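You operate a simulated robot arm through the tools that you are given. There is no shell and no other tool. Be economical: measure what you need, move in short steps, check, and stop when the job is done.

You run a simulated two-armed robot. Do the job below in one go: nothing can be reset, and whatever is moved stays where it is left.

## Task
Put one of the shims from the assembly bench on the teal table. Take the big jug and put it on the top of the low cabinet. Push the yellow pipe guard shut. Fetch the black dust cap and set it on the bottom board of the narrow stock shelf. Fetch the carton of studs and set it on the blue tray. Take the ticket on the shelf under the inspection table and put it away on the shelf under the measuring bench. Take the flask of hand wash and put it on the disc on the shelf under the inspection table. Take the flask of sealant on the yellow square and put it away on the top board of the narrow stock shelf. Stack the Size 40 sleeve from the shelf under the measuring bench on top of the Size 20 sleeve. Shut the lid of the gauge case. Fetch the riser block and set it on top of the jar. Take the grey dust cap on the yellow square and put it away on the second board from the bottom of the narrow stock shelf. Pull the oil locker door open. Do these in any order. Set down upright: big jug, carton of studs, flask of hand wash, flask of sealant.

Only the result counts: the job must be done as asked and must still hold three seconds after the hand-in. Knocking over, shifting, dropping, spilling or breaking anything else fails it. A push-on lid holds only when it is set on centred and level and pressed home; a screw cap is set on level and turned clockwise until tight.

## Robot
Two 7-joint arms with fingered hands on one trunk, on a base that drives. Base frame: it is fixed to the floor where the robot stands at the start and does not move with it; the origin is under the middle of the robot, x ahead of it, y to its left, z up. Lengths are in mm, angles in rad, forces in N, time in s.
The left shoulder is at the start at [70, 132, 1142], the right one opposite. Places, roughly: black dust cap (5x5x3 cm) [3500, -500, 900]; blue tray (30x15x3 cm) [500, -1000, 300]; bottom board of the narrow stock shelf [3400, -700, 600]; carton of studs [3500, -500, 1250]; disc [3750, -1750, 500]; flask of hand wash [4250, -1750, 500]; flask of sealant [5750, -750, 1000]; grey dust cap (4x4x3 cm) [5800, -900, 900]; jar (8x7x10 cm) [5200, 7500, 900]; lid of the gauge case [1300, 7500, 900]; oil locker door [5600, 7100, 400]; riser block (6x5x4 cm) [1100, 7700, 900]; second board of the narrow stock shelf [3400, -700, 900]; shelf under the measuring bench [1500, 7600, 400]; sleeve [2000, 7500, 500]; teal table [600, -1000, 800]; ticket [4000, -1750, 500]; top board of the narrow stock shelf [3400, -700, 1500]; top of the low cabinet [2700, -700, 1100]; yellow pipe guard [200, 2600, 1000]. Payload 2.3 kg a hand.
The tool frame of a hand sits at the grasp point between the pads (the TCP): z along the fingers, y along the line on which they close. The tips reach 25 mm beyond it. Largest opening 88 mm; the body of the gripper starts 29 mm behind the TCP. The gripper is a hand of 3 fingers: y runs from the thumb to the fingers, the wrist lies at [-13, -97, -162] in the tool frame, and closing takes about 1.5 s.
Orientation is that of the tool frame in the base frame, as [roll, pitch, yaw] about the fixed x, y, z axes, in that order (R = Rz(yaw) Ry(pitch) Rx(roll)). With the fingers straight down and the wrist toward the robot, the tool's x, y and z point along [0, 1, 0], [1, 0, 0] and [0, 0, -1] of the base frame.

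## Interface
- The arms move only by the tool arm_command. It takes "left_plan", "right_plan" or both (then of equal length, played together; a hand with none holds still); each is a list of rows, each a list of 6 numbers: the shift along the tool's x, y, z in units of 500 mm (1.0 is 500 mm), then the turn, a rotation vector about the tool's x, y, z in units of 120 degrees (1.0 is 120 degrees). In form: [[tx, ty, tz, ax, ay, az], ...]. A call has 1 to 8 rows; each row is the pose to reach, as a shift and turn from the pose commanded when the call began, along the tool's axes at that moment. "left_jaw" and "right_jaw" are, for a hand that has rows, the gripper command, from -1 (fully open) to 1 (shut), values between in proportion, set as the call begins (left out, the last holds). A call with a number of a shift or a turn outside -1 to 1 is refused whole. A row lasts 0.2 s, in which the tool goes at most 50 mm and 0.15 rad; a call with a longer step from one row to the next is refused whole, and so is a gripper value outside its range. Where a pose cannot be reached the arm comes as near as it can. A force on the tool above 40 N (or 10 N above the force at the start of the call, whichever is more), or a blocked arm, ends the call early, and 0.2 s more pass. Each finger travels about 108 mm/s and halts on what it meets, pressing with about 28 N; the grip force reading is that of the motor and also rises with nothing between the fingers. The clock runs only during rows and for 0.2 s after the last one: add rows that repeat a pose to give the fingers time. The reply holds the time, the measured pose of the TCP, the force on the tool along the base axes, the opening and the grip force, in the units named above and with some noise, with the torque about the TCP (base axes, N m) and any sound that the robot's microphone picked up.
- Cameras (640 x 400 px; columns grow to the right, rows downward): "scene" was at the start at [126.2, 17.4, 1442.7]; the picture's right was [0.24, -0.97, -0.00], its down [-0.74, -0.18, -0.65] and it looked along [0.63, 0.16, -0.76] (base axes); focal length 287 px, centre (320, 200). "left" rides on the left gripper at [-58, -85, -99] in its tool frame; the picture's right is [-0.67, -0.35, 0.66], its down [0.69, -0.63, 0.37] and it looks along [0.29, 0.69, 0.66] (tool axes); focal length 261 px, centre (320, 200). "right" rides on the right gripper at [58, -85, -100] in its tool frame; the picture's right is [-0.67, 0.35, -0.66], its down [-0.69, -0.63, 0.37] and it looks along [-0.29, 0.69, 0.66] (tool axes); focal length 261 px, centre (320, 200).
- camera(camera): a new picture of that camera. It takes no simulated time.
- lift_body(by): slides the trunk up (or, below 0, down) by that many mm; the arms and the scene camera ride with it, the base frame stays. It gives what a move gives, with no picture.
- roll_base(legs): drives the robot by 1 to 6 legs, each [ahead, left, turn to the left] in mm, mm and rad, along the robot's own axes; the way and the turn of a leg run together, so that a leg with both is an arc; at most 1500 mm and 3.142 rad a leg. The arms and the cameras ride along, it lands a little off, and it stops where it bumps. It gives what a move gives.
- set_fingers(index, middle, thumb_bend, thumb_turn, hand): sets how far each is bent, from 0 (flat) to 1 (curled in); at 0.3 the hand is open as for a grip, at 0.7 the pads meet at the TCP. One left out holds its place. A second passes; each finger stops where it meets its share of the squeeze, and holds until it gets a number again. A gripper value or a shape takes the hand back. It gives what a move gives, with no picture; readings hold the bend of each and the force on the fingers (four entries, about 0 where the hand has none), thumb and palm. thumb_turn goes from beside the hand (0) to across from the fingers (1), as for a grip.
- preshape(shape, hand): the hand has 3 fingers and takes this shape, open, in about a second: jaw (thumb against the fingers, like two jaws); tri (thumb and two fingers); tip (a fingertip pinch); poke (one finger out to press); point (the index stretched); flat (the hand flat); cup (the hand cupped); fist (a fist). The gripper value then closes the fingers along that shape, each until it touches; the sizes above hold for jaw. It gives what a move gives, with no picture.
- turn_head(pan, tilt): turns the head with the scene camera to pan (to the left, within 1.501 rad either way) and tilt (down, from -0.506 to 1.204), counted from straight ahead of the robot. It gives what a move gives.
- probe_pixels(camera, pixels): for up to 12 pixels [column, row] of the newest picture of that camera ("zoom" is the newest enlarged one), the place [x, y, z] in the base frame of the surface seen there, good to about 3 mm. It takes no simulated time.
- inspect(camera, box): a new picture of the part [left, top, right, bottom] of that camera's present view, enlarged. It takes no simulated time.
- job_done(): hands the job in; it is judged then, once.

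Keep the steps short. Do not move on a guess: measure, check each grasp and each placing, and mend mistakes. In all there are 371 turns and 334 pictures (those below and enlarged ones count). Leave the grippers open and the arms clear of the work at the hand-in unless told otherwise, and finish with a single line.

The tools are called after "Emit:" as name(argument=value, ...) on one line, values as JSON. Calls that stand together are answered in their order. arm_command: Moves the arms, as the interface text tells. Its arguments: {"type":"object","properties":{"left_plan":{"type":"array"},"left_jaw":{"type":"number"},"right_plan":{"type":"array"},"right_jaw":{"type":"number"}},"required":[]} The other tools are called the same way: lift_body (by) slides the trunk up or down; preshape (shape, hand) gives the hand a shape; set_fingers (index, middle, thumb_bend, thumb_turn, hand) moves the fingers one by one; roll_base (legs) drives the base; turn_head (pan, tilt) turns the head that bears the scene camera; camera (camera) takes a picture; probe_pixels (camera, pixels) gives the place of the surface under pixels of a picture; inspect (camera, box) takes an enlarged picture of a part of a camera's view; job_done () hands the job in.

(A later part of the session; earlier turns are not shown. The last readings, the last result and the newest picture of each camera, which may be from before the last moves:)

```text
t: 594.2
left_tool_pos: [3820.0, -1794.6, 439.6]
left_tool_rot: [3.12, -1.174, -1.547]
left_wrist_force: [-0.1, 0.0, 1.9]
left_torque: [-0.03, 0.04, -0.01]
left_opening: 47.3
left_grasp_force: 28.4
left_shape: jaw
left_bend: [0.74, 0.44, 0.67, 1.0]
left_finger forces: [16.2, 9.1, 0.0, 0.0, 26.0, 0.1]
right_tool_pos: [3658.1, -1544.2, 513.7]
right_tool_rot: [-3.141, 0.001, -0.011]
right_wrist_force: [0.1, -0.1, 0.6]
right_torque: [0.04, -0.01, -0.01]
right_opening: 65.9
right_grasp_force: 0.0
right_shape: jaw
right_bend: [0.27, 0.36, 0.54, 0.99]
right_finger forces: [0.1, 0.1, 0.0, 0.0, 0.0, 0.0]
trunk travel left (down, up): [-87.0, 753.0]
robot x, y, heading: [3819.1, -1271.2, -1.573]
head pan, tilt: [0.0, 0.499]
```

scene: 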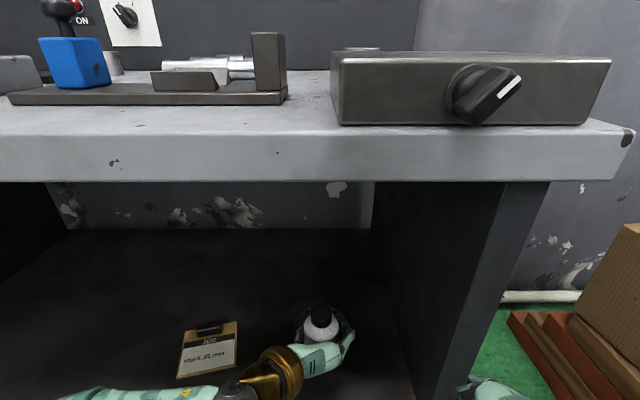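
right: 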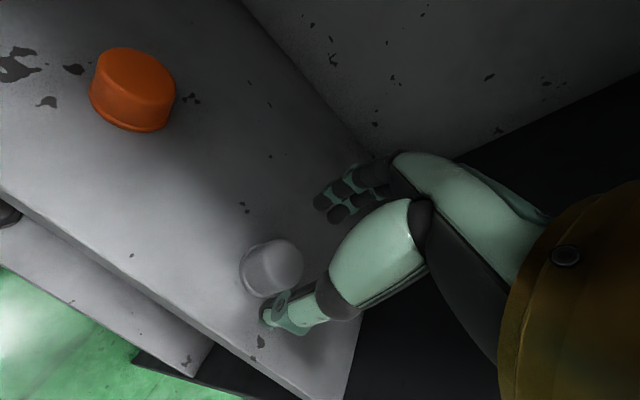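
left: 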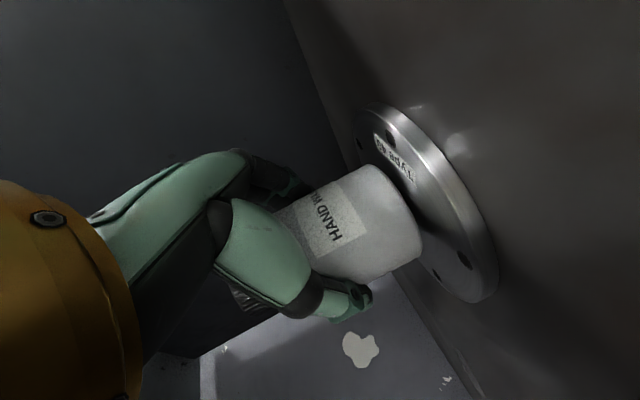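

Contact. I'll open and withdraw by driving back.

Emit:
arm_command(left_plan=[[0, 0, 0, 0, 0, 0], [0, 0, 0, 0, 0, 0], [0, 0, 0, 0, 0, 0], [0, 0, 0, 0, 0, 0]], left_jaw=-0.8)

Emit:
roll_base(legs=[[-250, 0, 0]])

Emit:
camera(camera="scene")

```text
t: 595.2
left_tool_pos: [3819.0, -1794.9, 438.4]
left_tool_rot: [3.119, -1.173, -1.546]
left_wrist_force: [1.1, -0.7, -0.2]
left_torque: [-0.01, 0.01, 0.02]
left_opening: 78.9
left_grasp_force: 0.1
left_shape: jaw
left_bend: [0.29, 0.32, 0.34, 0.98]
left_finger forces: [0.0, 0.0, 0.1, 0.0, 0.0, 0.0]
right_tool_pos: [3658.1, -1544.2, 513.2]
right_tool_rot: [-3.14, 0.003, -0.012]
right_wrist_force: [-0.1, 0.0, 0.6]
right_torque: [-0.02, -0.01, 0.01]
right_opening: 65.9
right_grasp_force: 0.1
right_shape: jaw
right_bend: [0.27, 0.36, 0.54, 0.99]
right_finger forces: [0.0, 0.0, 0.1, 0.0, 0.0, 0.0]
trunk travel left (down, up): [-87.0, 753.0]
robot x, y, heading: [3819.1, -1274.0, -1.574]
head pan, tilt: [0.0, 0.499]
```

```text
t: 597.1
left_tool_pos: [3817.2, -1548.2, 439.7]
left_tool_rot: [3.119, -1.171, -1.555]
left_wrist_force: [0.1, -0.5, -0.8]
left_torque: [0.0, 0.02, 0.03]
left_opening: 79.1
left_grasp_force: 0.0
left_shape: jaw
left_bend: [0.29, 0.32, 0.34, 0.98]
left_finger forces: [0.1, 0.0, 0.0, 0.0, 0.0, 0.1]
right_tool_pos: [3657.0, -1297.1, 512.3]
right_tool_rot: [-3.138, 0.0, -0.02]
right_wrist_force: [0.5, 0.6, -0.3]
right_torque: [-0.04, 0.0, -0.03]
right_opening: 65.8
right_grasp_force: 0.1
right_shape: jaw
right_bend: [0.27, 0.36, 0.54, 0.99]
right_finger forces: [0.1, 0.1, 0.0, 0.1, 0.0, 0.1]
trunk travel left (down, up): [-87.0, 753.0]
robot x, y, heading: [3820.9, -1025.4, -1.577]
head pan, tilt: [0.0, 0.499]
```

```text
114 pictures are left
```

scene: 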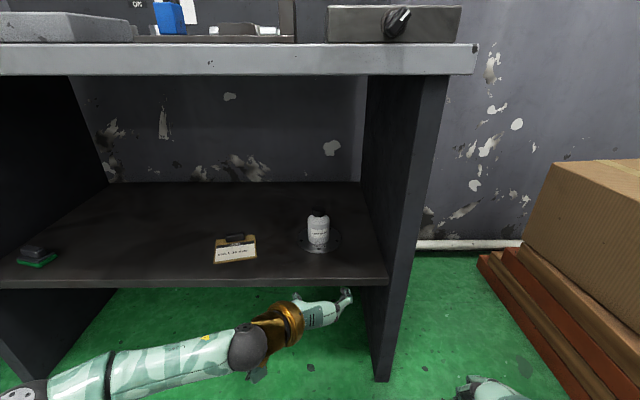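

The hand wash stands on the disc. Next is the ticket: I'll grip its black clip with the right hand. First I'll retract the left arm, extend the right, and align.

Emit:
arm_command(left_plan=[[-0.03, 0, -0.07, 0, 0, 0], [-0.06, 0, -0.14, 0, 0, 0], [-0.09, 0, -0.21, 0, 0, 0], [-0.116, 0, -0.277, 0, 0, 0], [-0.116, 0, -0.277, 0, 0, 0]], right_plan=[[0.01, 0.08, 0, 0, 0, 0], [0.02, 0.16, 0, 0, 0, 0], [0.03, 0.24, 0, 0, 0, 0], [0.04, 0.32, 0, 0, 0, 0], [0.046, 0.376, 0, 0, 0, 0]])

Emit:
roll_base(legs=[[0, 362, 0], [220, 0, 0]])

Emit:
camera(camera="right")

Emit:
camera(camera="scene")

```text
t: 598.3
left_tool_pos: [3820.5, -1400.4, 439.2]
left_tool_rot: [3.126, -1.174, -1.559]
left_wrist_force: [0.4, -0.4, 0.3]
left_torque: [-0.01, 0.01, -0.04]
left_opening: 79.3
left_grasp_force: 0.1
left_shape: jaw
left_bend: [0.29, 0.32, 0.34, 0.98]
left_finger forces: [0.1, 0.0, 0.0, 0.0, 0.1, 0.0]
right_tool_pos: [3677.6, -1487.2, 513.7]
right_tool_rot: [3.139, 0.002, -0.018]
right_wrist_force: [0.1, 0.3, -0.1]
right_torque: [-0.04, -0.02, 0.01]
right_opening: 65.9
right_grasp_force: 0.0
right_shape: jaw
right_bend: [0.27, 0.36, 0.54, 0.99]
right_finger forces: [0.0, 0.1, 0.0, 0.1, 0.1, 0.0]
trunk travel left (down, up): [-87.0, 753.0]
robot x, y, heading: [3825.1, -1029.5, -1.573]
head pan, tilt: [0.0, 0.499]
```

```text
t: 601.9
left_tool_pos: [4190.2, -1619.9, 439.2]
left_tool_rot: [3.124, -1.172, -1.555]
left_wrist_force: [0.3, 0.3, 0.1]
left_torque: [0.01, 0.01, 0.0]
left_opening: 79.0
left_grasp_force: 0.2
left_shape: jaw
left_bend: [0.29, 0.32, 0.34, 0.98]
left_finger forces: [0.1, 0.1, 0.1, 0.1, 0.1, 0.1]
right_tool_pos: [4048.3, -1706.7, 513.3]
right_tool_rot: [-3.141, 0.002, -0.013]
right_wrist_force: [-0.9, 0.3, 0.8]
right_torque: [0.02, 0.02, -0.01]
right_opening: 66.0
right_grasp_force: 0.0
right_shape: jaw
right_bend: [0.27, 0.36, 0.54, 0.99]
right_finger forces: [0.0, 0.0, 0.0, 0.1, 0.1, 0.0]
trunk travel left (down, up): [-87.0, 753.0]
robot x, y, heading: [4192.6, -1243.9, -1.575]
head pan, tilt: [0.0, 0.499]
```

```text
113 pictures are left
```

right: 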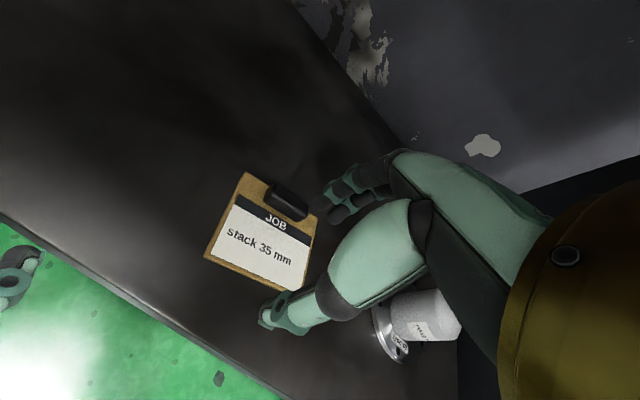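

```text
112 pictures are left
```

scene: 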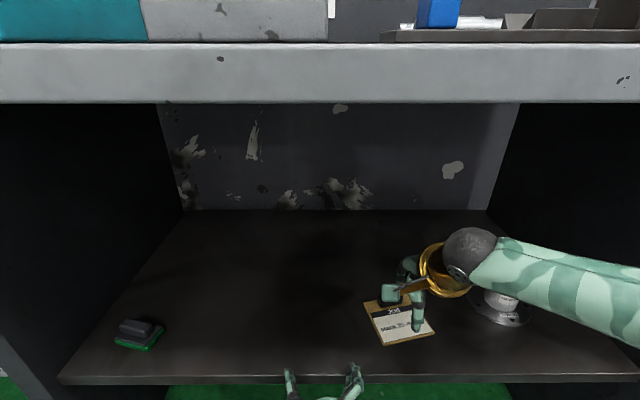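

Emit:
probe_pixels(camera="right", pixels=[[290, 205], [270, 190], [308, 215], [285, 190], [280, 205], [245, 180], [210, 255], [300, 288]])

```text
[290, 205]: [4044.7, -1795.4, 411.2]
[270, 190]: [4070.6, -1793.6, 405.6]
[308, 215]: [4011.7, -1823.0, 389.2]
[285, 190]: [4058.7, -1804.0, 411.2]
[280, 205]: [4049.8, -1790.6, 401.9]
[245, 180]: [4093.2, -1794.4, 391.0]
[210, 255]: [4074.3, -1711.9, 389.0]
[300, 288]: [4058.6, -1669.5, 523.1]
```

The clip is at (4047,-1798), rotated about 13°. I'll drive ahead 60 mm, then yaw and lower onto the clip.

Emit:
roll_base(legs=[[58, 0, 0]])

Emit:
arm_command(right_plan=[[0, 0.03, 0.04, 0, 0, 0.054], [0, 0.065, 0.09, 0, 0, 0.108], [0, 0.065, 0.13, 0, 0, 0.108], [0, 0.065, 0.13, 0, 0, 0.108]], right_jaw=-0.4)

Emit:
camera(camera="right")

```text
t: 602.9
left_tool_pos: [4189.0, -1676.7, 440.0]
left_tool_rot: [3.124, -1.173, -1.556]
left_wrist_force: [0.3, -0.8, 0.7]
left_torque: [-0.01, 0.0, 0.01]
left_opening: 79.1
left_grasp_force: 0.1
left_shape: jaw
left_bend: [0.29, 0.32, 0.34, 0.98]
left_finger forces: [0.0, 0.0, 0.1, 0.1, 0.0, 0.0]
right_tool_pos: [4048.0, -1763.7, 512.1]
right_tool_rot: [-3.139, 0.002, -0.017]
right_wrist_force: [-0.2, -0.4, -0.3]
right_torque: [0.0, -0.02, -0.03]
right_opening: 66.2
right_grasp_force: 0.0
right_shape: jaw
right_bend: [0.27, 0.36, 0.54, 0.99]
right_finger forces: [0.0, 0.0, 0.1, 0.0, 0.0, 0.0]
trunk travel left (down, up): [-87.0, 753.0]
robot x, y, heading: [4190.0, -1303.3, -1.576]
head pan, tilt: [0.0, 0.499]
```

```text
t: 603.9
left_tool_pos: [4189.3, -1676.3, 440.3]
left_tool_rot: [3.126, -1.173, -1.556]
left_wrist_force: [-0.3, -0.7, 0.4]
left_torque: [-0.01, 0.0, 0.0]
left_opening: 79.1
left_grasp_force: 0.1
left_shape: jaw
left_bend: [0.29, 0.32, 0.34, 0.98]
left_finger forces: [0.0, 0.1, 0.1, 0.0, 0.0, 0.0]
right_tool_pos: [4047.5, -1796.4, 446.5]
right_tool_rot: [3.141, 0.004, -0.242]
right_wrist_force: [1.2, 0.4, 0.4]
right_torque: [-0.02, -0.01, -0.02]
right_opening: 61.9
right_grasp_force: 0.0
right_shape: jaw
right_bend: [0.27, 0.37, 0.58, 0.99]
right_finger forces: [0.0, 0.0, 0.0, 0.0, 0.1, 0.0]
trunk travel left (down, up): [-87.0, 753.0]
robot x, y, heading: [4192.0, -1300.4, -1.577]
head pan, tilt: [0.0, 0.499]
```

```text
111 pictures are left
```

right: 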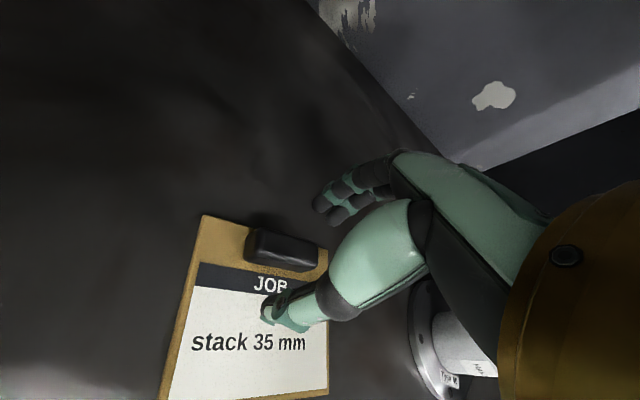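

I yawed the wrong way (clip axis is (0.97,0.23)). I'll rotate back by 26°.

Emit:
arm_command(right_plan=[[0, 0, 0, 0, 0, -0.07], [0, 0, 0, 0, 0, -0.14], [0, 0, 0, 0, 0, -0.21], [0, 0, 0, 0, 0, -0.21]])

Emit:
camera(camera="right")

Emit:
probe_pixels(camera="right", pixels=[[285, 235], [300, 250], [275, 225], [295, 225], [270, 240], [310, 240]])

```text
t: 604.9
left_tool_pos: [4188.5, -1677.3, 439.8]
left_tool_rot: [3.124, -1.174, -1.556]
left_wrist_force: [0.2, -0.2, -0.1]
left_torque: [0.01, -0.03, 0.0]
left_opening: 79.1
left_grasp_force: 0.1
left_shape: jaw
left_bend: [0.29, 0.32, 0.34, 0.98]
left_finger forces: [0.0, 0.0, 0.1, 0.0, 0.0, 0.1]
right_tool_pos: [4047.0, -1796.5, 448.0]
right_tool_rot: [-3.14, 0.002, 0.2]
right_wrist_force: [-0.8, 0.5, 0.7]
right_torque: [0.05, 0.0, 0.0]
right_opening: 61.9
right_grasp_force: 0.0
right_shape: jaw
right_bend: [0.27, 0.37, 0.58, 0.99]
right_finger forces: [0.0, 0.1, 0.0, 0.0, 0.0, 0.0]
trunk travel left (down, up): [-87.0, 753.0]
robot x, y, heading: [4190.0, -1301.6, -1.576]
head pan, tilt: [0.0, 0.499]
```

```text
110 pictures are left
```

right: 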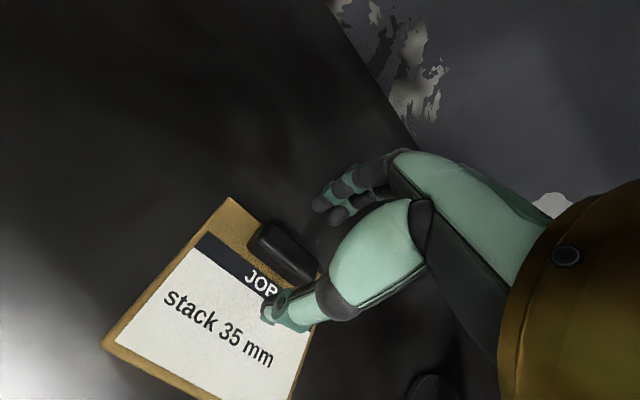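

```text
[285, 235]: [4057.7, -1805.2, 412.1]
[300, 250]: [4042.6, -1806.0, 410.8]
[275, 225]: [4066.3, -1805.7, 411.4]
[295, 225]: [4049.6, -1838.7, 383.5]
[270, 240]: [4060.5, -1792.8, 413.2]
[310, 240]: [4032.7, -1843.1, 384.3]
```

Emit:
arm_command(right_plan=[[0, 0.007, 0.03, 0, 0, 0], [0, 0.007, 0.06, 0, 0, 0], [0, 0.007, 0.06, 0, 0, 0]])

Emit:
arm_command(right_plan=[[0, 0, 0, 0, 0, 0], [0, 0, 0, 0, 0, 0], [0, 0, 0, 0, 0, 0], [0, 0, 0, 0, 0, 0], [0, 0, 0, 0, 0, 0], [0, 0, 0, 0, 0, 0]], right_jaw=1)

Emit:
camera(camera="right")

```text
t: 605.6
left_tool_pos: [4189.2, -1677.2, 439.0]
left_tool_rot: [3.127, -1.172, -1.557]
left_wrist_force: [-0.4, 0.5, 0.8]
left_torque: [0.06, 0.02, 0.01]
left_opening: 79.3
left_grasp_force: 0.0
left_shape: jaw
left_bend: [0.29, 0.32, 0.34, 0.98]
left_finger forces: [0.1, 0.0, 0.0, 0.0, 0.0, 0.0]
right_tool_pos: [4049.2, -1800.1, 417.6]
right_tool_rot: [-3.139, 0.001, 0.201]
right_wrist_force: [-0.3, -0.4, 0.2]
right_torque: [0.02, -0.02, 0.02]
right_opening: 62.1
right_grasp_force: 0.0
right_shape: jaw
right_bend: [0.27, 0.37, 0.58, 0.99]
right_finger forces: [0.0, 0.1, 0.0, 0.0, 0.0, 0.0]
trunk travel left (down, up): [-87.0, 753.0]
robot x, y, heading: [4189.3, -1301.5, -1.572]
head pan, tilt: [0.0, 0.499]
```

```text
t: 607.0
left_tool_pos: [4187.9, -1677.5, 439.3]
left_tool_rot: [3.123, -1.173, -1.555]
left_wrist_force: [0.1, -0.5, 0.5]
left_torque: [0.02, 0.03, 0.03]
left_opening: 79.1
left_grasp_force: 0.2
left_shape: jaw
left_bend: [0.29, 0.32, 0.34, 0.98]
left_finger forces: [0.0, 0.1, 0.1, 0.0, 0.1, 0.0]
right_tool_pos: [4047.7, -1801.0, 417.1]
right_tool_rot: [-3.14, 0.003, 0.199]
right_wrist_force: [0.2, 0.6, -1.5]
right_torque: [-0.04, -0.04, 0.03]
right_opening: 14.6
right_grasp_force: 28.3
right_shape: jaw
right_bend: [0.73, 0.6, 0.74, 1.0]
right_finger forces: [16.6, 8.6, 0.0, 0.0, 25.1, 0.0]
trunk travel left (down, up): [-87.0, 753.0]
robot x, y, heading: [4193.1, -1303.7, -1.573]
head pan, tilt: [0.0, 0.499]
```

```text
109 pictures are left
```

right: 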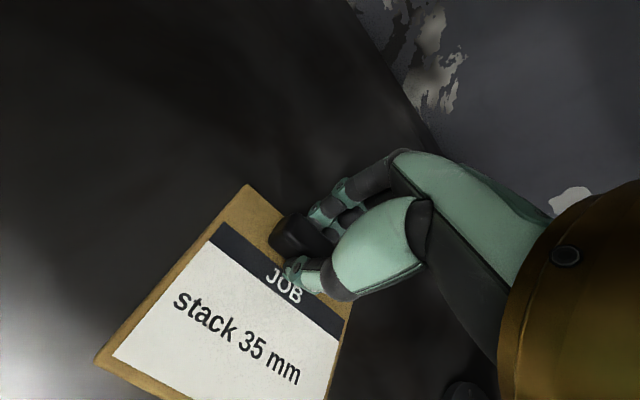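

The ticket is gripped. I'll lift it and back out.

Emit:
arm_command(right_plan=[[0, 0, -0.05, 0, 0, 0], [0, 0, -0.1, 0, 0, 0], [0, 0, -0.14, 0, 0, 0]])

Emit:
roll_base(legs=[[-450, 0, 0]])

Emit:
camera(camera="scene")

Emit:
camera(camera="right")

```text
t: 607.9
left_tool_pos: [4188.1, -1676.3, 439.1]
left_tool_rot: [3.127, -1.174, -1.557]
left_wrist_force: [0.1, -0.7, -0.2]
left_torque: [-0.03, 0.01, -0.03]
left_opening: 79.2
left_grasp_force: 0.1
left_shape: jaw
left_bend: [0.29, 0.32, 0.34, 0.98]
left_finger forces: [0.1, 0.0, 0.0, 0.0, 0.0, 0.1]
right_tool_pos: [4048.4, -1800.1, 487.9]
right_tool_rot: [-3.141, 0.002, 0.199]
right_wrist_force: [-0.1, -0.1, -1.0]
right_torque: [0.0, 0.01, -0.04]
right_opening: 14.5
right_grasp_force: 27.9
right_shape: jaw
right_bend: [0.73, 0.6, 0.74, 1.0]
right_finger forces: [16.7, 8.7, 0.0, 0.0, 25.3, 0.0]
trunk travel left (down, up): [-87.0, 753.0]
robot x, y, heading: [4188.4, -1299.1, -1.573]
head pan, tilt: [0.0, 0.499]
```

```text
t: 610.5
left_tool_pos: [4192.2, -1231.6, 438.9]
left_tool_rot: [3.122, -1.173, -1.546]
left_wrist_force: [1.1, -0.4, -1.0]
left_torque: [-0.01, -0.02, -0.02]
left_opening: 79.2
left_grasp_force: 0.0
left_shape: jaw
left_bend: [0.29, 0.32, 0.34, 0.98]
left_finger forces: [0.1, 0.0, 0.1, 0.1, 0.1, 0.0]
right_tool_pos: [4053.0, -1356.2, 489.0]
right_tool_rot: [-3.139, 0.001, 0.207]
right_wrist_force: [-0.3, -0.6, -1.2]
right_torque: [-0.02, 0.0, -0.02]
right_opening: 14.3
right_grasp_force: 28.3
right_shape: jaw
right_bend: [0.73, 0.6, 0.74, 1.0]
right_finger forces: [16.7, 8.6, 0.1, 0.1, 25.2, 0.0]
trunk travel left (down, up): [-87.0, 753.0]
robot x, y, heading: [4191.1, -855.4, -1.568]
head pan, tilt: [0.0, 0.499]
```

```text
108 pictures are left
```

scene: 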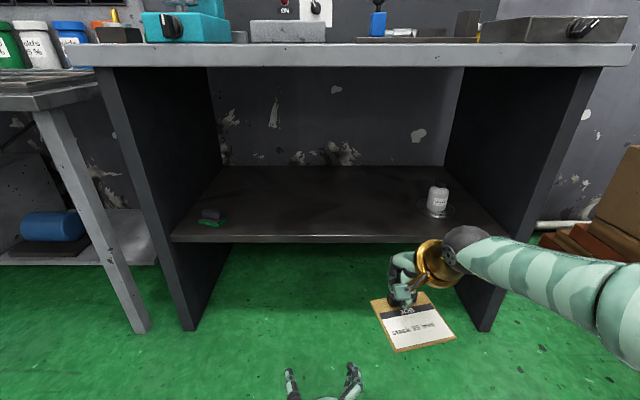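

```text
107 pictures are left
```

right: 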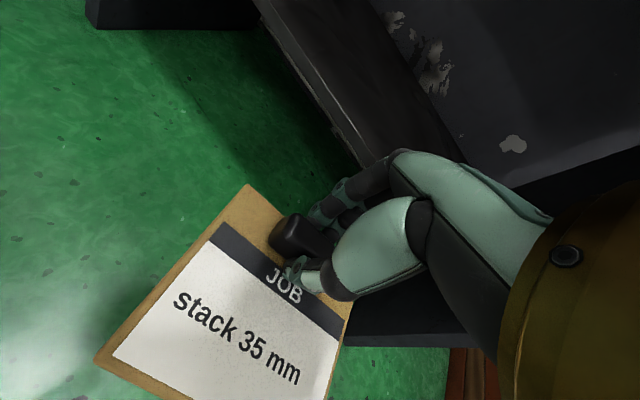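

Ticket held level. Now the carton: I'll raise the trunk, turn to the shelf, and measure the STUDS carton and gaps.

Emit:
lift_body(by=400)

Emit:
lift_body(by=330)

Emit:
roll_base(legs=[[0, 0, -1.571], [0, -250, 0]])

Emit:
turn_head(pan=0.0, tilt=0.4)

Emit:
camera(camera="scene")

```text
t: 614.4
left_tool_pos: [4193.4, -1231.7, 838.2]
left_tool_rot: [3.124, -1.173, -1.547]
left_wrist_force: [-0.7, -0.5, -0.1]
left_torque: [0.01, -0.01, 0.02]
left_opening: 79.3
left_grasp_force: 0.2
left_shape: jaw
left_bend: [0.29, 0.32, 0.34, 0.98]
left_finger forces: [0.1, 0.1, 0.1, 0.0, 0.0, 0.1]
right_tool_pos: [4052.2, -1356.4, 887.4]
right_tool_rot: [-3.14, 0.003, 0.204]
right_wrist_force: [-0.1, -0.3, -0.8]
right_torque: [-0.01, -0.02, -0.02]
right_opening: 14.3
right_grasp_force: 27.9
right_shape: jaw
right_bend: [0.73, 0.6, 0.74, 1.0]
right_finger forces: [16.7, 8.6, 0.1, 0.0, 25.2, 0.1]
trunk travel left (down, up): [-487.0, 353.0]
robot x, y, heading: [4193.3, -856.8, -1.569]
head pan, tilt: [0.0, 0.499]
```

```text
t: 617.6
left_tool_pos: [4192.5, -1232.8, 1168.6]
left_tool_rot: [3.122, -1.173, -1.546]
left_wrist_force: [0.6, 0.1, 0.4]
left_torque: [-0.02, 0.01, 0.03]
left_opening: 79.1
left_grasp_force: 0.2
left_shape: jaw
left_bend: [0.29, 0.32, 0.34, 0.98]
left_finger forces: [0.1, 0.0, 0.1, 0.0, 0.0, 0.0]
right_tool_pos: [4052.8, -1356.8, 1218.1]
right_tool_rot: [-3.141, 0.002, 0.206]
right_wrist_force: [-0.3, -0.8, -0.6]
right_torque: [-0.02, -0.03, 0.0]
right_opening: 14.1
right_grasp_force: 27.7
right_shape: jaw
right_bend: [0.73, 0.6, 0.74, 1.0]
right_finger forces: [16.7, 8.6, 0.1, 0.1, 25.2, 0.0]
trunk travel left (down, up): [-817.0, 23.0]
robot x, y, heading: [4191.3, -861.1, -1.571]
head pan, tilt: [0.0, 0.499]
```

```text
t: 623.3
left_tool_pos: [3817.5, -609.3, 1169.0]
left_tool_rot: [3.116, -1.173, -3.114]
left_wrist_force: [1.4, -0.1, 0.1]
left_torque: [0.0, 0.0, -0.02]
left_opening: 79.0
left_grasp_force: 0.0
left_shape: jaw
left_bend: [0.29, 0.32, 0.34, 0.98]
left_finger forces: [0.0, 0.0, 0.0, 0.0, 0.0, 0.0]
right_tool_pos: [3693.9, -468.0, 1219.5]
right_tool_rot: [-3.14, 0.007, -1.368]
right_wrist_force: [-0.2, 0.4, -1.4]
right_torque: [-0.03, 0.03, 0.01]
right_opening: 14.2
right_grasp_force: 27.9
right_shape: jaw
right_bend: [0.73, 0.61, 0.74, 1.0]
right_finger forces: [16.6, 8.5, 0.0, 0.0, 25.0, 0.0]
trunk travel left (down, up): [-817.0, 23.0]
robot x, y, heading: [4190.2, -607.5, 3.142]
head pan, tilt: [0.0, 0.499]
```

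```text
t: 624.0
left_tool_pos: [3817.9, -606.3, 1169.0]
left_tool_rot: [3.121, -1.171, -3.119]
left_wrist_force: [0.3, -0.9, -0.6]
left_torque: [0.01, -0.01, -0.01]
left_opening: 79.0
left_grasp_force: 0.1
left_shape: jaw
left_bend: [0.29, 0.32, 0.34, 0.98]
left_finger forces: [0.0, 0.1, 0.0, 0.0, 0.1, 0.1]
right_tool_pos: [3694.4, -467.0, 1217.9]
right_tool_rot: [-3.14, 0.003, -1.368]
right_wrist_force: [0.7, -0.2, -0.2]
right_torque: [-0.01, 0.03, -0.02]
right_opening: 13.9
right_grasp_force: 28.1
right_shape: jaw
right_bend: [0.73, 0.61, 0.74, 1.0]
right_finger forces: [16.6, 8.5, 0.0, 0.1, 25.1, 0.0]
trunk travel left (down, up): [-817.0, 23.0]
robot x, y, heading: [4193.5, -606.2, 3.139]
head pan, tilt: [0.0, 0.4]
```

```text
106 pictures are left
```

scene: 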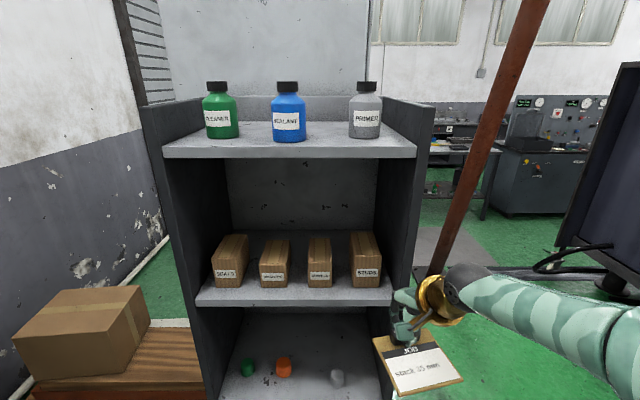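

Emit:
inspect(camera="scene", box=[290, 215, 410, 310])

Emit:
probe_pixels(camera="zoom", pixels=[[335, 95], [425, 100], [370, 190], [475, 190], [365, 300], [470, 300], [232, 200], [220, 300], [110, 300], [320, 340], [420, 240], [545, 250]])

```text
4.21 times, centred on (350, 262) of scene
```

zoom: 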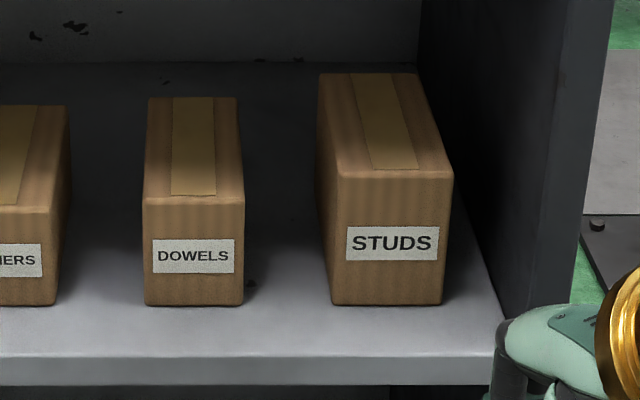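

```text
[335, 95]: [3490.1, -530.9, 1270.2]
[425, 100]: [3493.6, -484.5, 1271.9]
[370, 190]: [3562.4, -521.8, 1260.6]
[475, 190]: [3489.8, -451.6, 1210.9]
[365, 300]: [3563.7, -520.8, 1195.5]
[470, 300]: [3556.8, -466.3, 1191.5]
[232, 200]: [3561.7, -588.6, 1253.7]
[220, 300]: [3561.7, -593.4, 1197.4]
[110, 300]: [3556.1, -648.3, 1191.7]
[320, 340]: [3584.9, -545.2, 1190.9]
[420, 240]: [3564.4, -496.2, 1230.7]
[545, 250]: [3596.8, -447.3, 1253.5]
```

STUDS carton: y -541 to -480, x 3463–3563, z 1191–1271. I'll tuck the ticket hand back and right, raise the left hand to z≈1228, and align.

Emit:
arm_command(left_plan=[[0.036, 0, -0.015, 0, 0, 0], [0.072, 0, -0.03, 0, 0, 0], [0.109, 0, -0.046, 0, 0, 0], [0.109, 0, -0.046, 0, 0, 0], [0.109, 0, -0.046, 0, 0, 0], [0.109, 0, -0.046, 0, 0, 0]], right_plan=[[-0.04, -0.07, 0, 0, 0, 0], [-0.08, -0.14, 0, 0, 0, 0], [-0.12, -0.21, 0, 0, 0, 0], [-0.16, -0.28, 0, 0, 0, 0], [-0.2, -0.35, 0, 0, 0, 0], [-0.24, -0.4, 0, 0, 0, 0]], left_jaw=-0.8)

Emit:
roll_base(legs=[[0, -96, 0], [170, 0, 0]])

Emit:
camera(camera="left")

Emit:
camera(camera="scene")

```text
t: 625.4
left_tool_pos: [3817.2, -607.8, 1229.0]
left_tool_rot: [3.12, -1.173, -3.118]
left_wrist_force: [0.2, -0.3, -0.2]
left_torque: [-0.03, 0.03, -0.01]
left_opening: 78.9
left_grasp_force: 0.0
left_shape: jaw
left_bend: [0.29, 0.32, 0.34, 0.98]
left_finger forces: [0.0, 0.0, 0.0, 0.1, 0.0, 0.0]
right_tool_pos: [3867.2, -308.8, 1220.1]
right_tool_rot: [-3.14, 0.005, -1.369]
right_wrist_force: [-0.3, 0.4, -0.9]
right_torque: [0.02, 0.01, -0.03]
right_opening: 14.3
right_grasp_force: 27.9
right_shape: jaw
right_bend: [0.73, 0.61, 0.74, 1.0]
right_finger forces: [16.7, 9.0, 0.0, 0.0, 25.5, 0.0]
right hand out of reach, approached as far as the arm can: row 3
trunk travel left (down, up): [-817.0, 23.0]
robot x, y, heading: [4192.1, -606.7, 3.14]
head pan, tilt: [0.0, 0.4]
```

```text
t: 627.5
left_tool_pos: [3653.9, -511.5, 1229.8]
left_tool_rot: [3.119, -1.177, -3.113]
left_wrist_force: [0.8, 0.2, -0.3]
left_torque: [-0.01, 0.02, 0.02]
left_opening: 79.1
left_grasp_force: 0.1
left_shape: jaw
left_bend: [0.29, 0.32, 0.34, 0.98]
left_finger forces: [0.1, 0.0, 0.1, 0.0, 0.1, 0.0]
right_tool_pos: [3703.3, -213.9, 1221.0]
right_tool_rot: [-3.141, 0.004, -1.365]
right_wrist_force: [0.4, -0.2, -0.9]
right_torque: [-0.02, 0.03, 0.01]
right_opening: 13.9
right_grasp_force: 28.2
right_shape: jaw
right_bend: [0.73, 0.61, 0.74, 1.0]
right_finger forces: [16.5, 9.0, 0.0, 0.0, 25.4, 0.0]
trunk travel left (down, up): [-817.0, 23.0]
robot x, y, heading: [4025.5, -510.1, -3.141]
head pan, tilt: [0.0, 0.4]
```

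```text
104 pictures are left
```

left: 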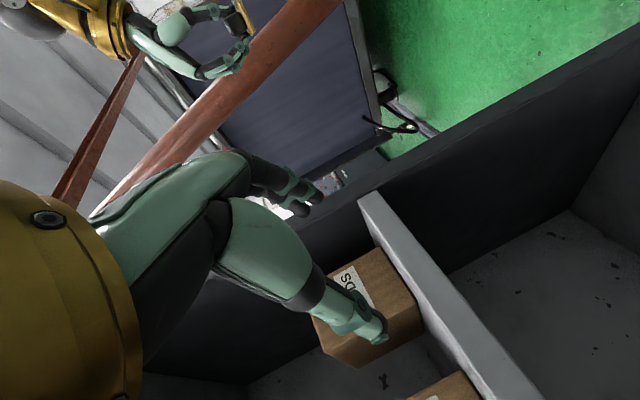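

```text
103 pictures are left
```

scene: 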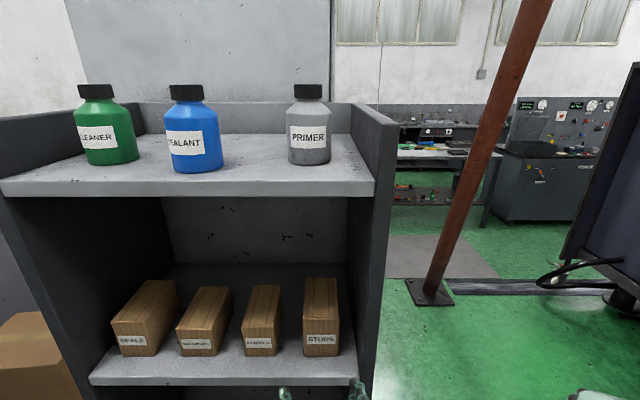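

Aligned with the carton. I'll drive ahead 112 mm and grip.

Emit:
roll_base(legs=[[111, 0, 0]])

Emit:
camera(camera="left")

Emit:
arm_command(left_plan=[[0, 0, 0, 0, 0, 0], [0, 0, 0, 0, 0, 0], [0, 0, 0, 0, 0, 0], [0, 0, 0, 0, 0, 0], [0, 0, 0, 0, 0, 0]], left_jaw=0.6)

Emit:
camera(camera="left")

```text
t: 628.7
left_tool_pos: [3546.0, -512.1, 1230.8]
left_tool_rot: [3.128, -1.175, -3.121]
left_wrist_force: [0.6, -0.3, -0.3]
left_torque: [-0.01, -0.02, 0.0]
left_opening: 78.7
left_grasp_force: 0.0
left_shape: jaw
left_bend: [0.29, 0.32, 0.33, 0.98]
left_finger forces: [0.0, 0.0, 0.1, 0.0, 0.0, 0.1]
right_tool_pos: [3593.5, -214.2, 1221.1]
right_tool_rot: [3.14, 0.004, -1.364]
right_wrist_force: [0.5, 1.2, 0.2]
right_torque: [0.03, 0.04, -0.01]
right_opening: 14.0
right_grasp_force: 27.9
right_shape: jaw
right_bend: [0.73, 0.61, 0.74, 1.0]
right_finger forces: [16.5, 9.0, 0.1, 0.0, 25.6, 0.0]
trunk travel left (down, up): [-817.0, 23.0]
robot x, y, heading: [3922.5, -513.3, -3.138]
head pan, tilt: [0.0, 0.4]
```

```text
102 pictures are left
```

left: 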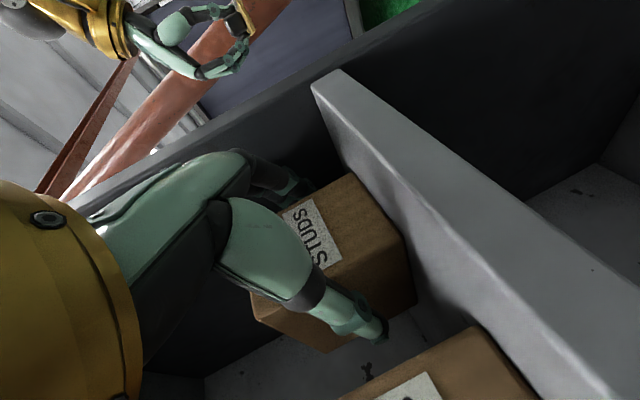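

```text
t: 629.9
left_tool_pos: [3541.2, -511.8, 1228.1]
left_tool_rot: [3.121, -1.172, -3.114]
left_wrist_force: [1.0, -0.2, 0.9]
left_torque: [-0.05, -0.07, -0.03]
left_opening: 49.7
left_grasp_force: 27.7
left_shape: jaw
left_bend: [0.74, 0.41, 0.67, 1.0]
left_finger forces: [16.5, 9.2, 0.0, 0.0, 25.7, 0.0]
right_tool_pos: [3589.2, -214.4, 1218.1]
right_tool_rot: [-3.141, 0.004, -1.365]
right_wrist_force: [-0.6, -0.5, -1.6]
right_torque: [-0.01, 0.01, 0.01]
right_opening: 14.2
right_grasp_force: 27.8
right_shape: jaw
right_bend: [0.73, 0.61, 0.74, 1.0]
right_finger forces: [16.6, 8.9, 0.0, 0.1, 25.5, 0.0]
trunk travel left (down, up): [-817.0, 23.0]
robot x, y, heading: [3914.5, -510.9, -3.135]
head pan, tilt: [0.0, 0.4]
```

```text
101 pictures are left
```

left: 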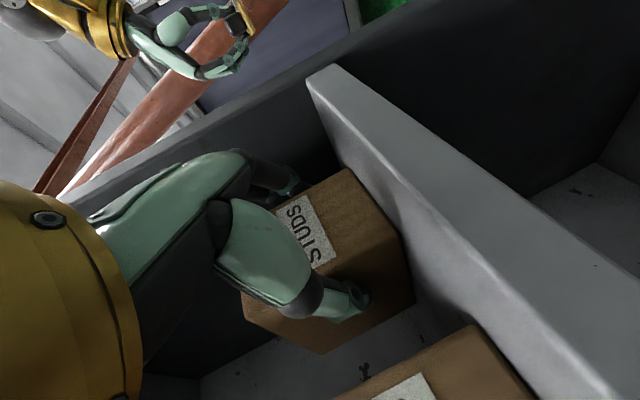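

Gripped. I'll lift with the trunk by 20 mm and check for sagging.

Emit:
lift_body(by=20)

Emit:
camera(camera="left")

Emit:
camera(camera="scene")

```text
t: 630.6
left_tool_pos: [3541.9, -512.2, 1248.1]
left_tool_rot: [3.126, -1.171, -3.12]
left_wrist_force: [0.4, -0.4, -6.5]
left_torque: [0.02, -0.23, 0.0]
left_opening: 49.5
left_grasp_force: 28.1
left_shape: jaw
left_bend: [0.74, 0.42, 0.67, 0.98]
left_finger forces: [17.3, 8.2, 0.0, 0.0, 25.8, 0.0]
right_tool_pos: [3588.5, -213.7, 1240.5]
right_tool_rot: [-3.142, 0.003, -1.367]
right_wrist_force: [-0.3, 0.1, -0.8]
right_torque: [0.01, 0.02, 0.01]
right_opening: 14.1
right_grasp_force: 28.5
right_shape: jaw
right_bend: [0.73, 0.61, 0.74, 1.0]
right_finger forces: [16.6, 8.9, 0.1, 0.0, 25.6, 0.1]
trunk travel left (down, up): [-837.0, 3.0]
robot x, y, heading: [3916.5, -511.8, -3.136]
head pan, tilt: [0.0, 0.4]
```

```text
100 pictures are left
```

left: 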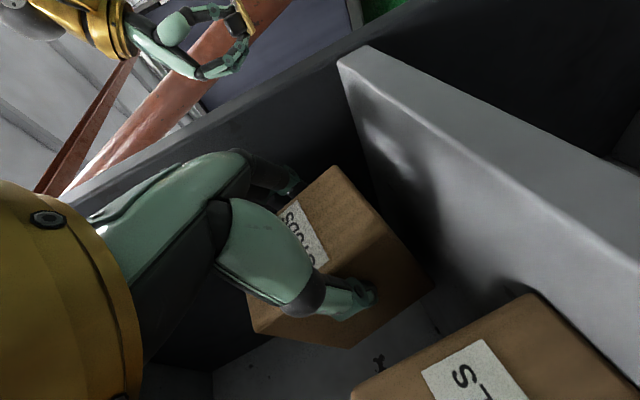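

```text
99 pictures are left
```

scene: 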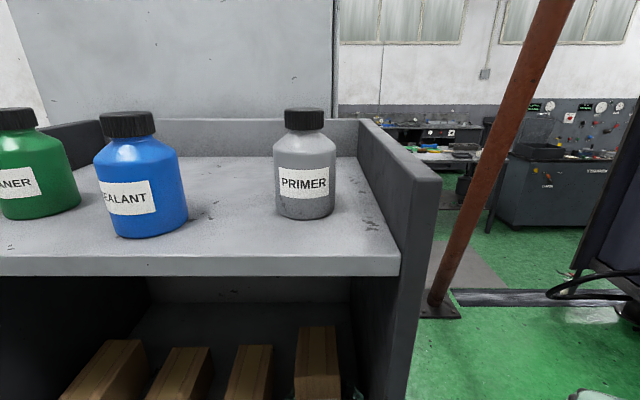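

The carton weighs about 6.5 N and has pitched a bit. I'll check whether the sag is stable by measuring its edges.

Emit:
inspect(camera="left", box=[230, 140, 470, 370])

Emit:
probe_pixels(camera="left", pixels=[[330, 175], [345, 190], [395, 250], [425, 285], [370, 225], [360, 335], [290, 335], [400, 305], [340, 335], [420, 295]])

```text
1.74 times, centred on (350, 255) of left
```

zoom: 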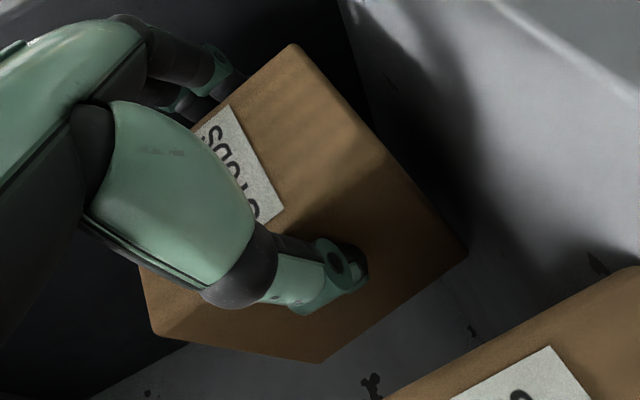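

```text
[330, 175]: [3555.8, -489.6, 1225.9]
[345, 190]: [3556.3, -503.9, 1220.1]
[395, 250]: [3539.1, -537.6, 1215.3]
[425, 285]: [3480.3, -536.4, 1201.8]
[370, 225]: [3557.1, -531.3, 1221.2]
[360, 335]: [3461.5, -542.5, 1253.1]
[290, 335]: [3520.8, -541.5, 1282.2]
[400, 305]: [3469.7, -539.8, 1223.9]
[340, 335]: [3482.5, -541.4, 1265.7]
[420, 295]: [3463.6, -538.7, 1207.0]
```

The carton hangs stably but pitched. I'll carry it to the low cabinet top, set it down, and regrasp it from above for the low tray. First I'll lift a bit, level the hand, and back out.

Emit:
arm_command(left_plan=[[0.02, 0, -0.008, 0, 0, 0], [0.04, 0, -0.017, 0, 0.03, 0], [0.055, 0, -0.023, 0, 0.07, 0], [0.055, 0, -0.023, 0, 0.1, 0], [0.055, 0, -0.023, 0, 0.1, 0]], left_jaw=1)

Emit:
camera(camera="left")

```text
t: 631.8
left_tool_pos: [3536.7, -510.2, 1278.9]
left_tool_rot: [3.103, -1.382, -3.097]
left_wrist_force: [0.2, 0.1, -5.0]
left_torque: [0.02, -0.22, 0.0]
left_opening: 49.5
left_grasp_force: 27.7
left_shape: jaw
left_bend: [0.74, 0.42, 0.67, 0.98]
left_finger forces: [17.4, 8.3, 0.1, 0.0, 26.0, 0.0]
left hand out of reach, approached as far as the arm can: row 4, 5
right_tool_pos: [3589.1, -213.6, 1239.3]
right_tool_rot: [-3.139, 0.0, -1.364]
right_wrist_force: [-0.2, -0.2, -0.7]
right_torque: [-0.01, 0.03, 0.02]
right_opening: 13.9
right_grasp_force: 28.6
right_shape: jaw
right_bend: [0.73, 0.61, 0.74, 1.0]
right_finger forces: [16.7, 8.9, 0.0, 0.0, 25.4, 0.1]
trunk travel left (down, up): [-837.0, 3.0]
robot x, y, heading: [3923.2, -510.2, -3.137]
head pan, tilt: [0.0, 0.4]
```

```text
97 pictures are left
```

left: 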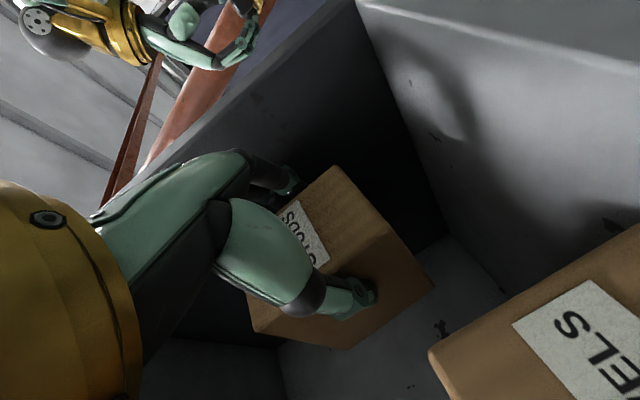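

The carton is about level now. I'll back out and drive around to the west side of the low cabinet.

Emit:
roll_base(legs=[[-300, 0, 0], [0, -380, 0], [1500, 0, 0], [1000, 0, 0]])

Emit:
roll_base(legs=[[0, 680, 0], [0, 0, 1.571], [0, 0, 1.571]])

Emit:
turn_head(pan=0.0, tilt=0.4)

Emit:
camera(camera="scene")

```text
t: 638.2
left_tool_pos: [3519.9, -134.3, 1281.2]
left_tool_rot: [3.132, -1.383, -3.104]
left_wrist_force: [-0.4, -0.2, -6.2]
left_torque: [-0.01, -0.23, 0.02]
left_opening: 49.1
left_grasp_force: 28.3
left_shape: jaw
left_bend: [0.74, 0.42, 0.67, 0.97]
left_finger forces: [17.8, 8.3, 0.1, 0.0, 26.4, 0.0]
right_tool_pos: [3567.7, 164.0, 1241.4]
right_tool_rot: [3.135, -0.001, -1.346]
right_wrist_force: [0.5, -0.8, -0.6]
right_torque: [-0.03, 0.01, 0.01]
right_opening: 14.2
right_grasp_force: 27.9
right_shape: jaw
right_bend: [0.73, 0.61, 0.74, 1.0]
right_finger forces: [16.6, 9.0, 0.0, 0.0, 25.5, 0.1]
trunk travel left (down, up): [-837.0, 3.0]
robot x, y, heading: [3891.3, -132.0, -3.121]
head pan, tilt: [0.0, 0.4]
stopped in leg 3: the robot was blocked; the commanded pose is now the measured one
```

```text
t: 640.1
left_tool_pos: [3522.1, -358.7, 1277.0]
left_tool_rot: [-3.116, -1.373, 3.117]
left_wrist_force: [7.2, 13.7, -2.6]
left_torque: [-0.71, -0.23, 1.52]
left_opening: 49.0
left_grasp_force: 28.0
left_shape: jaw
left_bend: [0.74, 0.43, 0.67, 0.97]
left_finger forces: [18.5, 8.1, 0.1, 0.0, 27.0, 0.0]
right_tool_pos: [3567.8, -64.9, 1239.3]
right_tool_rot: [3.138, -0.004, -1.351]
right_wrist_force: [-0.3, 0.8, -0.7]
right_torque: [0.01, 0.02, -0.04]
right_opening: 14.0
right_grasp_force: 28.4
right_shape: jaw
right_bend: [0.73, 0.61, 0.74, 1.0]
right_finger forces: [16.7, 9.0, 0.0, 0.1, 25.6, 0.0]
trunk travel left (down, up): [-837.0, 3.0]
robot x, y, heading: [3890.0, -366.7, -3.123]
head pan, tilt: [0.0, 0.4]
stopped in leg 1: the force on the tool passed its limit (the readings are from after the stop); the commanded pose is now the measured one
```

```text
t: 640.7
left_tool_pos: [3524.2, -358.9, 1277.6]
left_tool_rot: [-3.119, -1.373, 3.124]
left_wrist_force: [8.1, 15.5, -4.4]
left_torque: [-0.51, 0.01, 1.75]
left_opening: 48.7
left_grasp_force: 28.1
left_shape: jaw
left_bend: [0.74, 0.43, 0.67, 0.97]
left_finger forces: [18.6, 8.1, 0.0, 0.0, 27.0, 0.1]
right_tool_pos: [3567.4, -64.7, 1237.7]
right_tool_rot: [3.139, -0.004, -1.351]
right_wrist_force: [-0.2, 1.5, -0.1]
right_torque: [-0.02, 0.03, 0.0]
right_opening: 14.1
right_grasp_force: 28.4
right_shape: jaw
right_bend: [0.73, 0.61, 0.74, 1.0]
right_finger forces: [16.5, 8.9, 0.1, 0.0, 25.5, 0.1]
trunk travel left (down, up): [-837.0, 3.0]
robot x, y, heading: [3891.9, -369.4, -3.127]
head pan, tilt: [0.0, 0.4]
```

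```text
96 pictures are left
```

scene: 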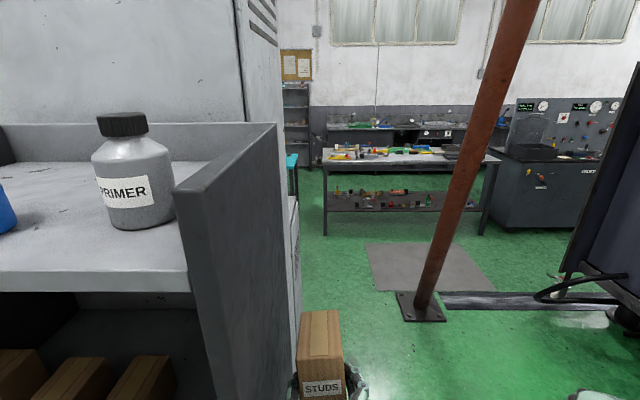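

The robot bumped something at right (probably the second pillar, near the ticket hand), and then the carton hand touched the shelf wall. I'll back off to the right a little and look around.

Emit:
roll_base(legs=[[0, -60, 0], [-350, 0, 0]])

Emit:
turn_head(pan=-0.7, tilt=0.3)

Emit:
camera(camera="scene")

Emit:
camera(camera="left")

```text
t: 643.6
left_tool_pos: [3869.5, -302.7, 1273.4]
left_tool_rot: [3.124, -1.367, -3.118]
left_wrist_force: [-0.7, 0.8, -4.9]
left_torque: [0.0, -0.24, -0.02]
left_opening: 48.9
left_grasp_force: 28.0
left_shape: jaw
left_bend: [0.74, 0.43, 0.67, 0.97]
left_finger forces: [18.4, 8.1, 0.1, 0.0, 27.0, 0.1]
right_tool_pos: [3915.9, -8.4, 1238.7]
right_tool_rot: [-3.137, 0.002, -1.351]
right_wrist_force: [0.1, 0.2, -0.6]
right_torque: [0.02, 0.0, 0.0]
right_opening: 14.1
right_grasp_force: 28.3
right_shape: jaw
right_bend: [0.73, 0.61, 0.74, 1.0]
right_finger forces: [16.6, 8.9, 0.0, 0.0, 25.5, 0.0]
trunk travel left (down, up): [-837.0, 3.0]
robot x, y, heading: [4251.6, -301.7, -3.123]
head pan, tilt: [0.0, 0.4]
```

```text
t: 644.7
left_tool_pos: [3873.2, -303.5, 1275.3]
left_tool_rot: [3.126, -1.368, -3.122]
left_wrist_force: [0.4, -0.2, -5.7]
left_torque: [0.0, -0.21, 0.02]
left_opening: 49.0
left_grasp_force: 27.5
left_shape: jaw
left_bend: [0.74, 0.43, 0.67, 0.97]
left_finger forces: [18.4, 8.2, 0.0, 0.0, 27.0, 0.1]
right_tool_pos: [3917.5, -8.2, 1238.4]
right_tool_rot: [-3.139, 0.001, -1.35]
right_wrist_force: [-0.3, -0.7, -1.0]
right_torque: [0.02, 0.03, 0.01]
right_opening: 14.0
right_grasp_force: 28.6
right_shape: jaw
right_bend: [0.73, 0.61, 0.74, 1.0]
right_finger forces: [16.6, 8.9, 0.0, 0.0, 25.5, 0.0]
trunk travel left (down, up): [-837.0, 3.0]
robot x, y, heading: [4249.0, -302.4, -3.129]
head pan, tilt: [-0.7, 0.3]
```

```text
95 pictures are left
```

scene: 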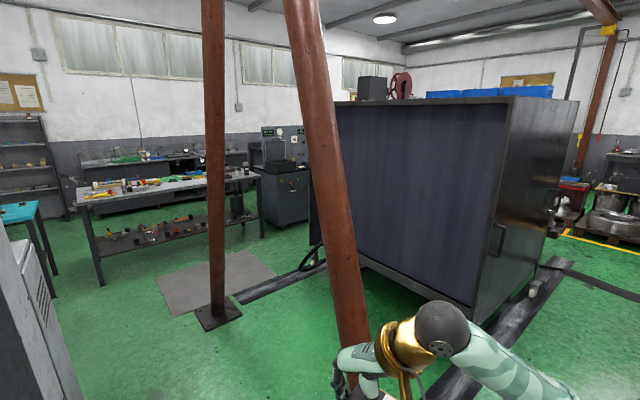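

```text
94 pictures are left
```

left: 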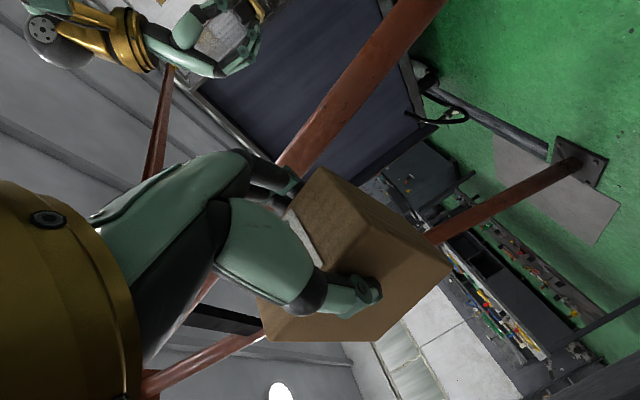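

Emit:
probe_pixels(camera="scene", pixels=[[350, 340], [330, 230], [310, 120], [350, 300], [215, 250], [218, 310], [30, 260], [75, 390], [10, 300]])

Emit:
inspect(camera="scene", box=[300, 300, 480, 400])

```text
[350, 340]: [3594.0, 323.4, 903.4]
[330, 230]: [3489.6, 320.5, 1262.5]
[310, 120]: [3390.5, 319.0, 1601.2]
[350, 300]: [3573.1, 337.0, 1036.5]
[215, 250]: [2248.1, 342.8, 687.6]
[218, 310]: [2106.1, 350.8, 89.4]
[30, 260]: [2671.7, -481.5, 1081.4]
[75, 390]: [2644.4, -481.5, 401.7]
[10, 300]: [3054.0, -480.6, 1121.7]
```

```text
3.56 times, centred on (390, 350) of scene
```

zoom: 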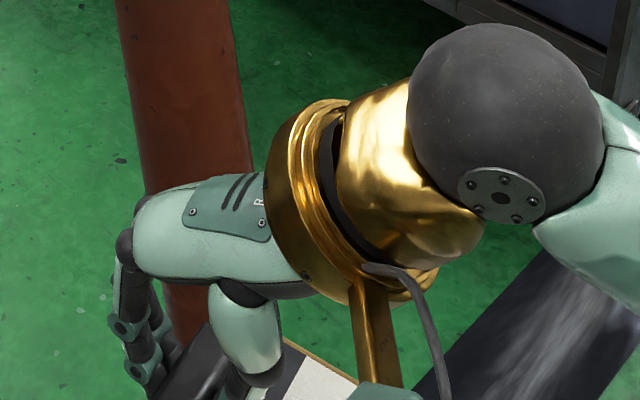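

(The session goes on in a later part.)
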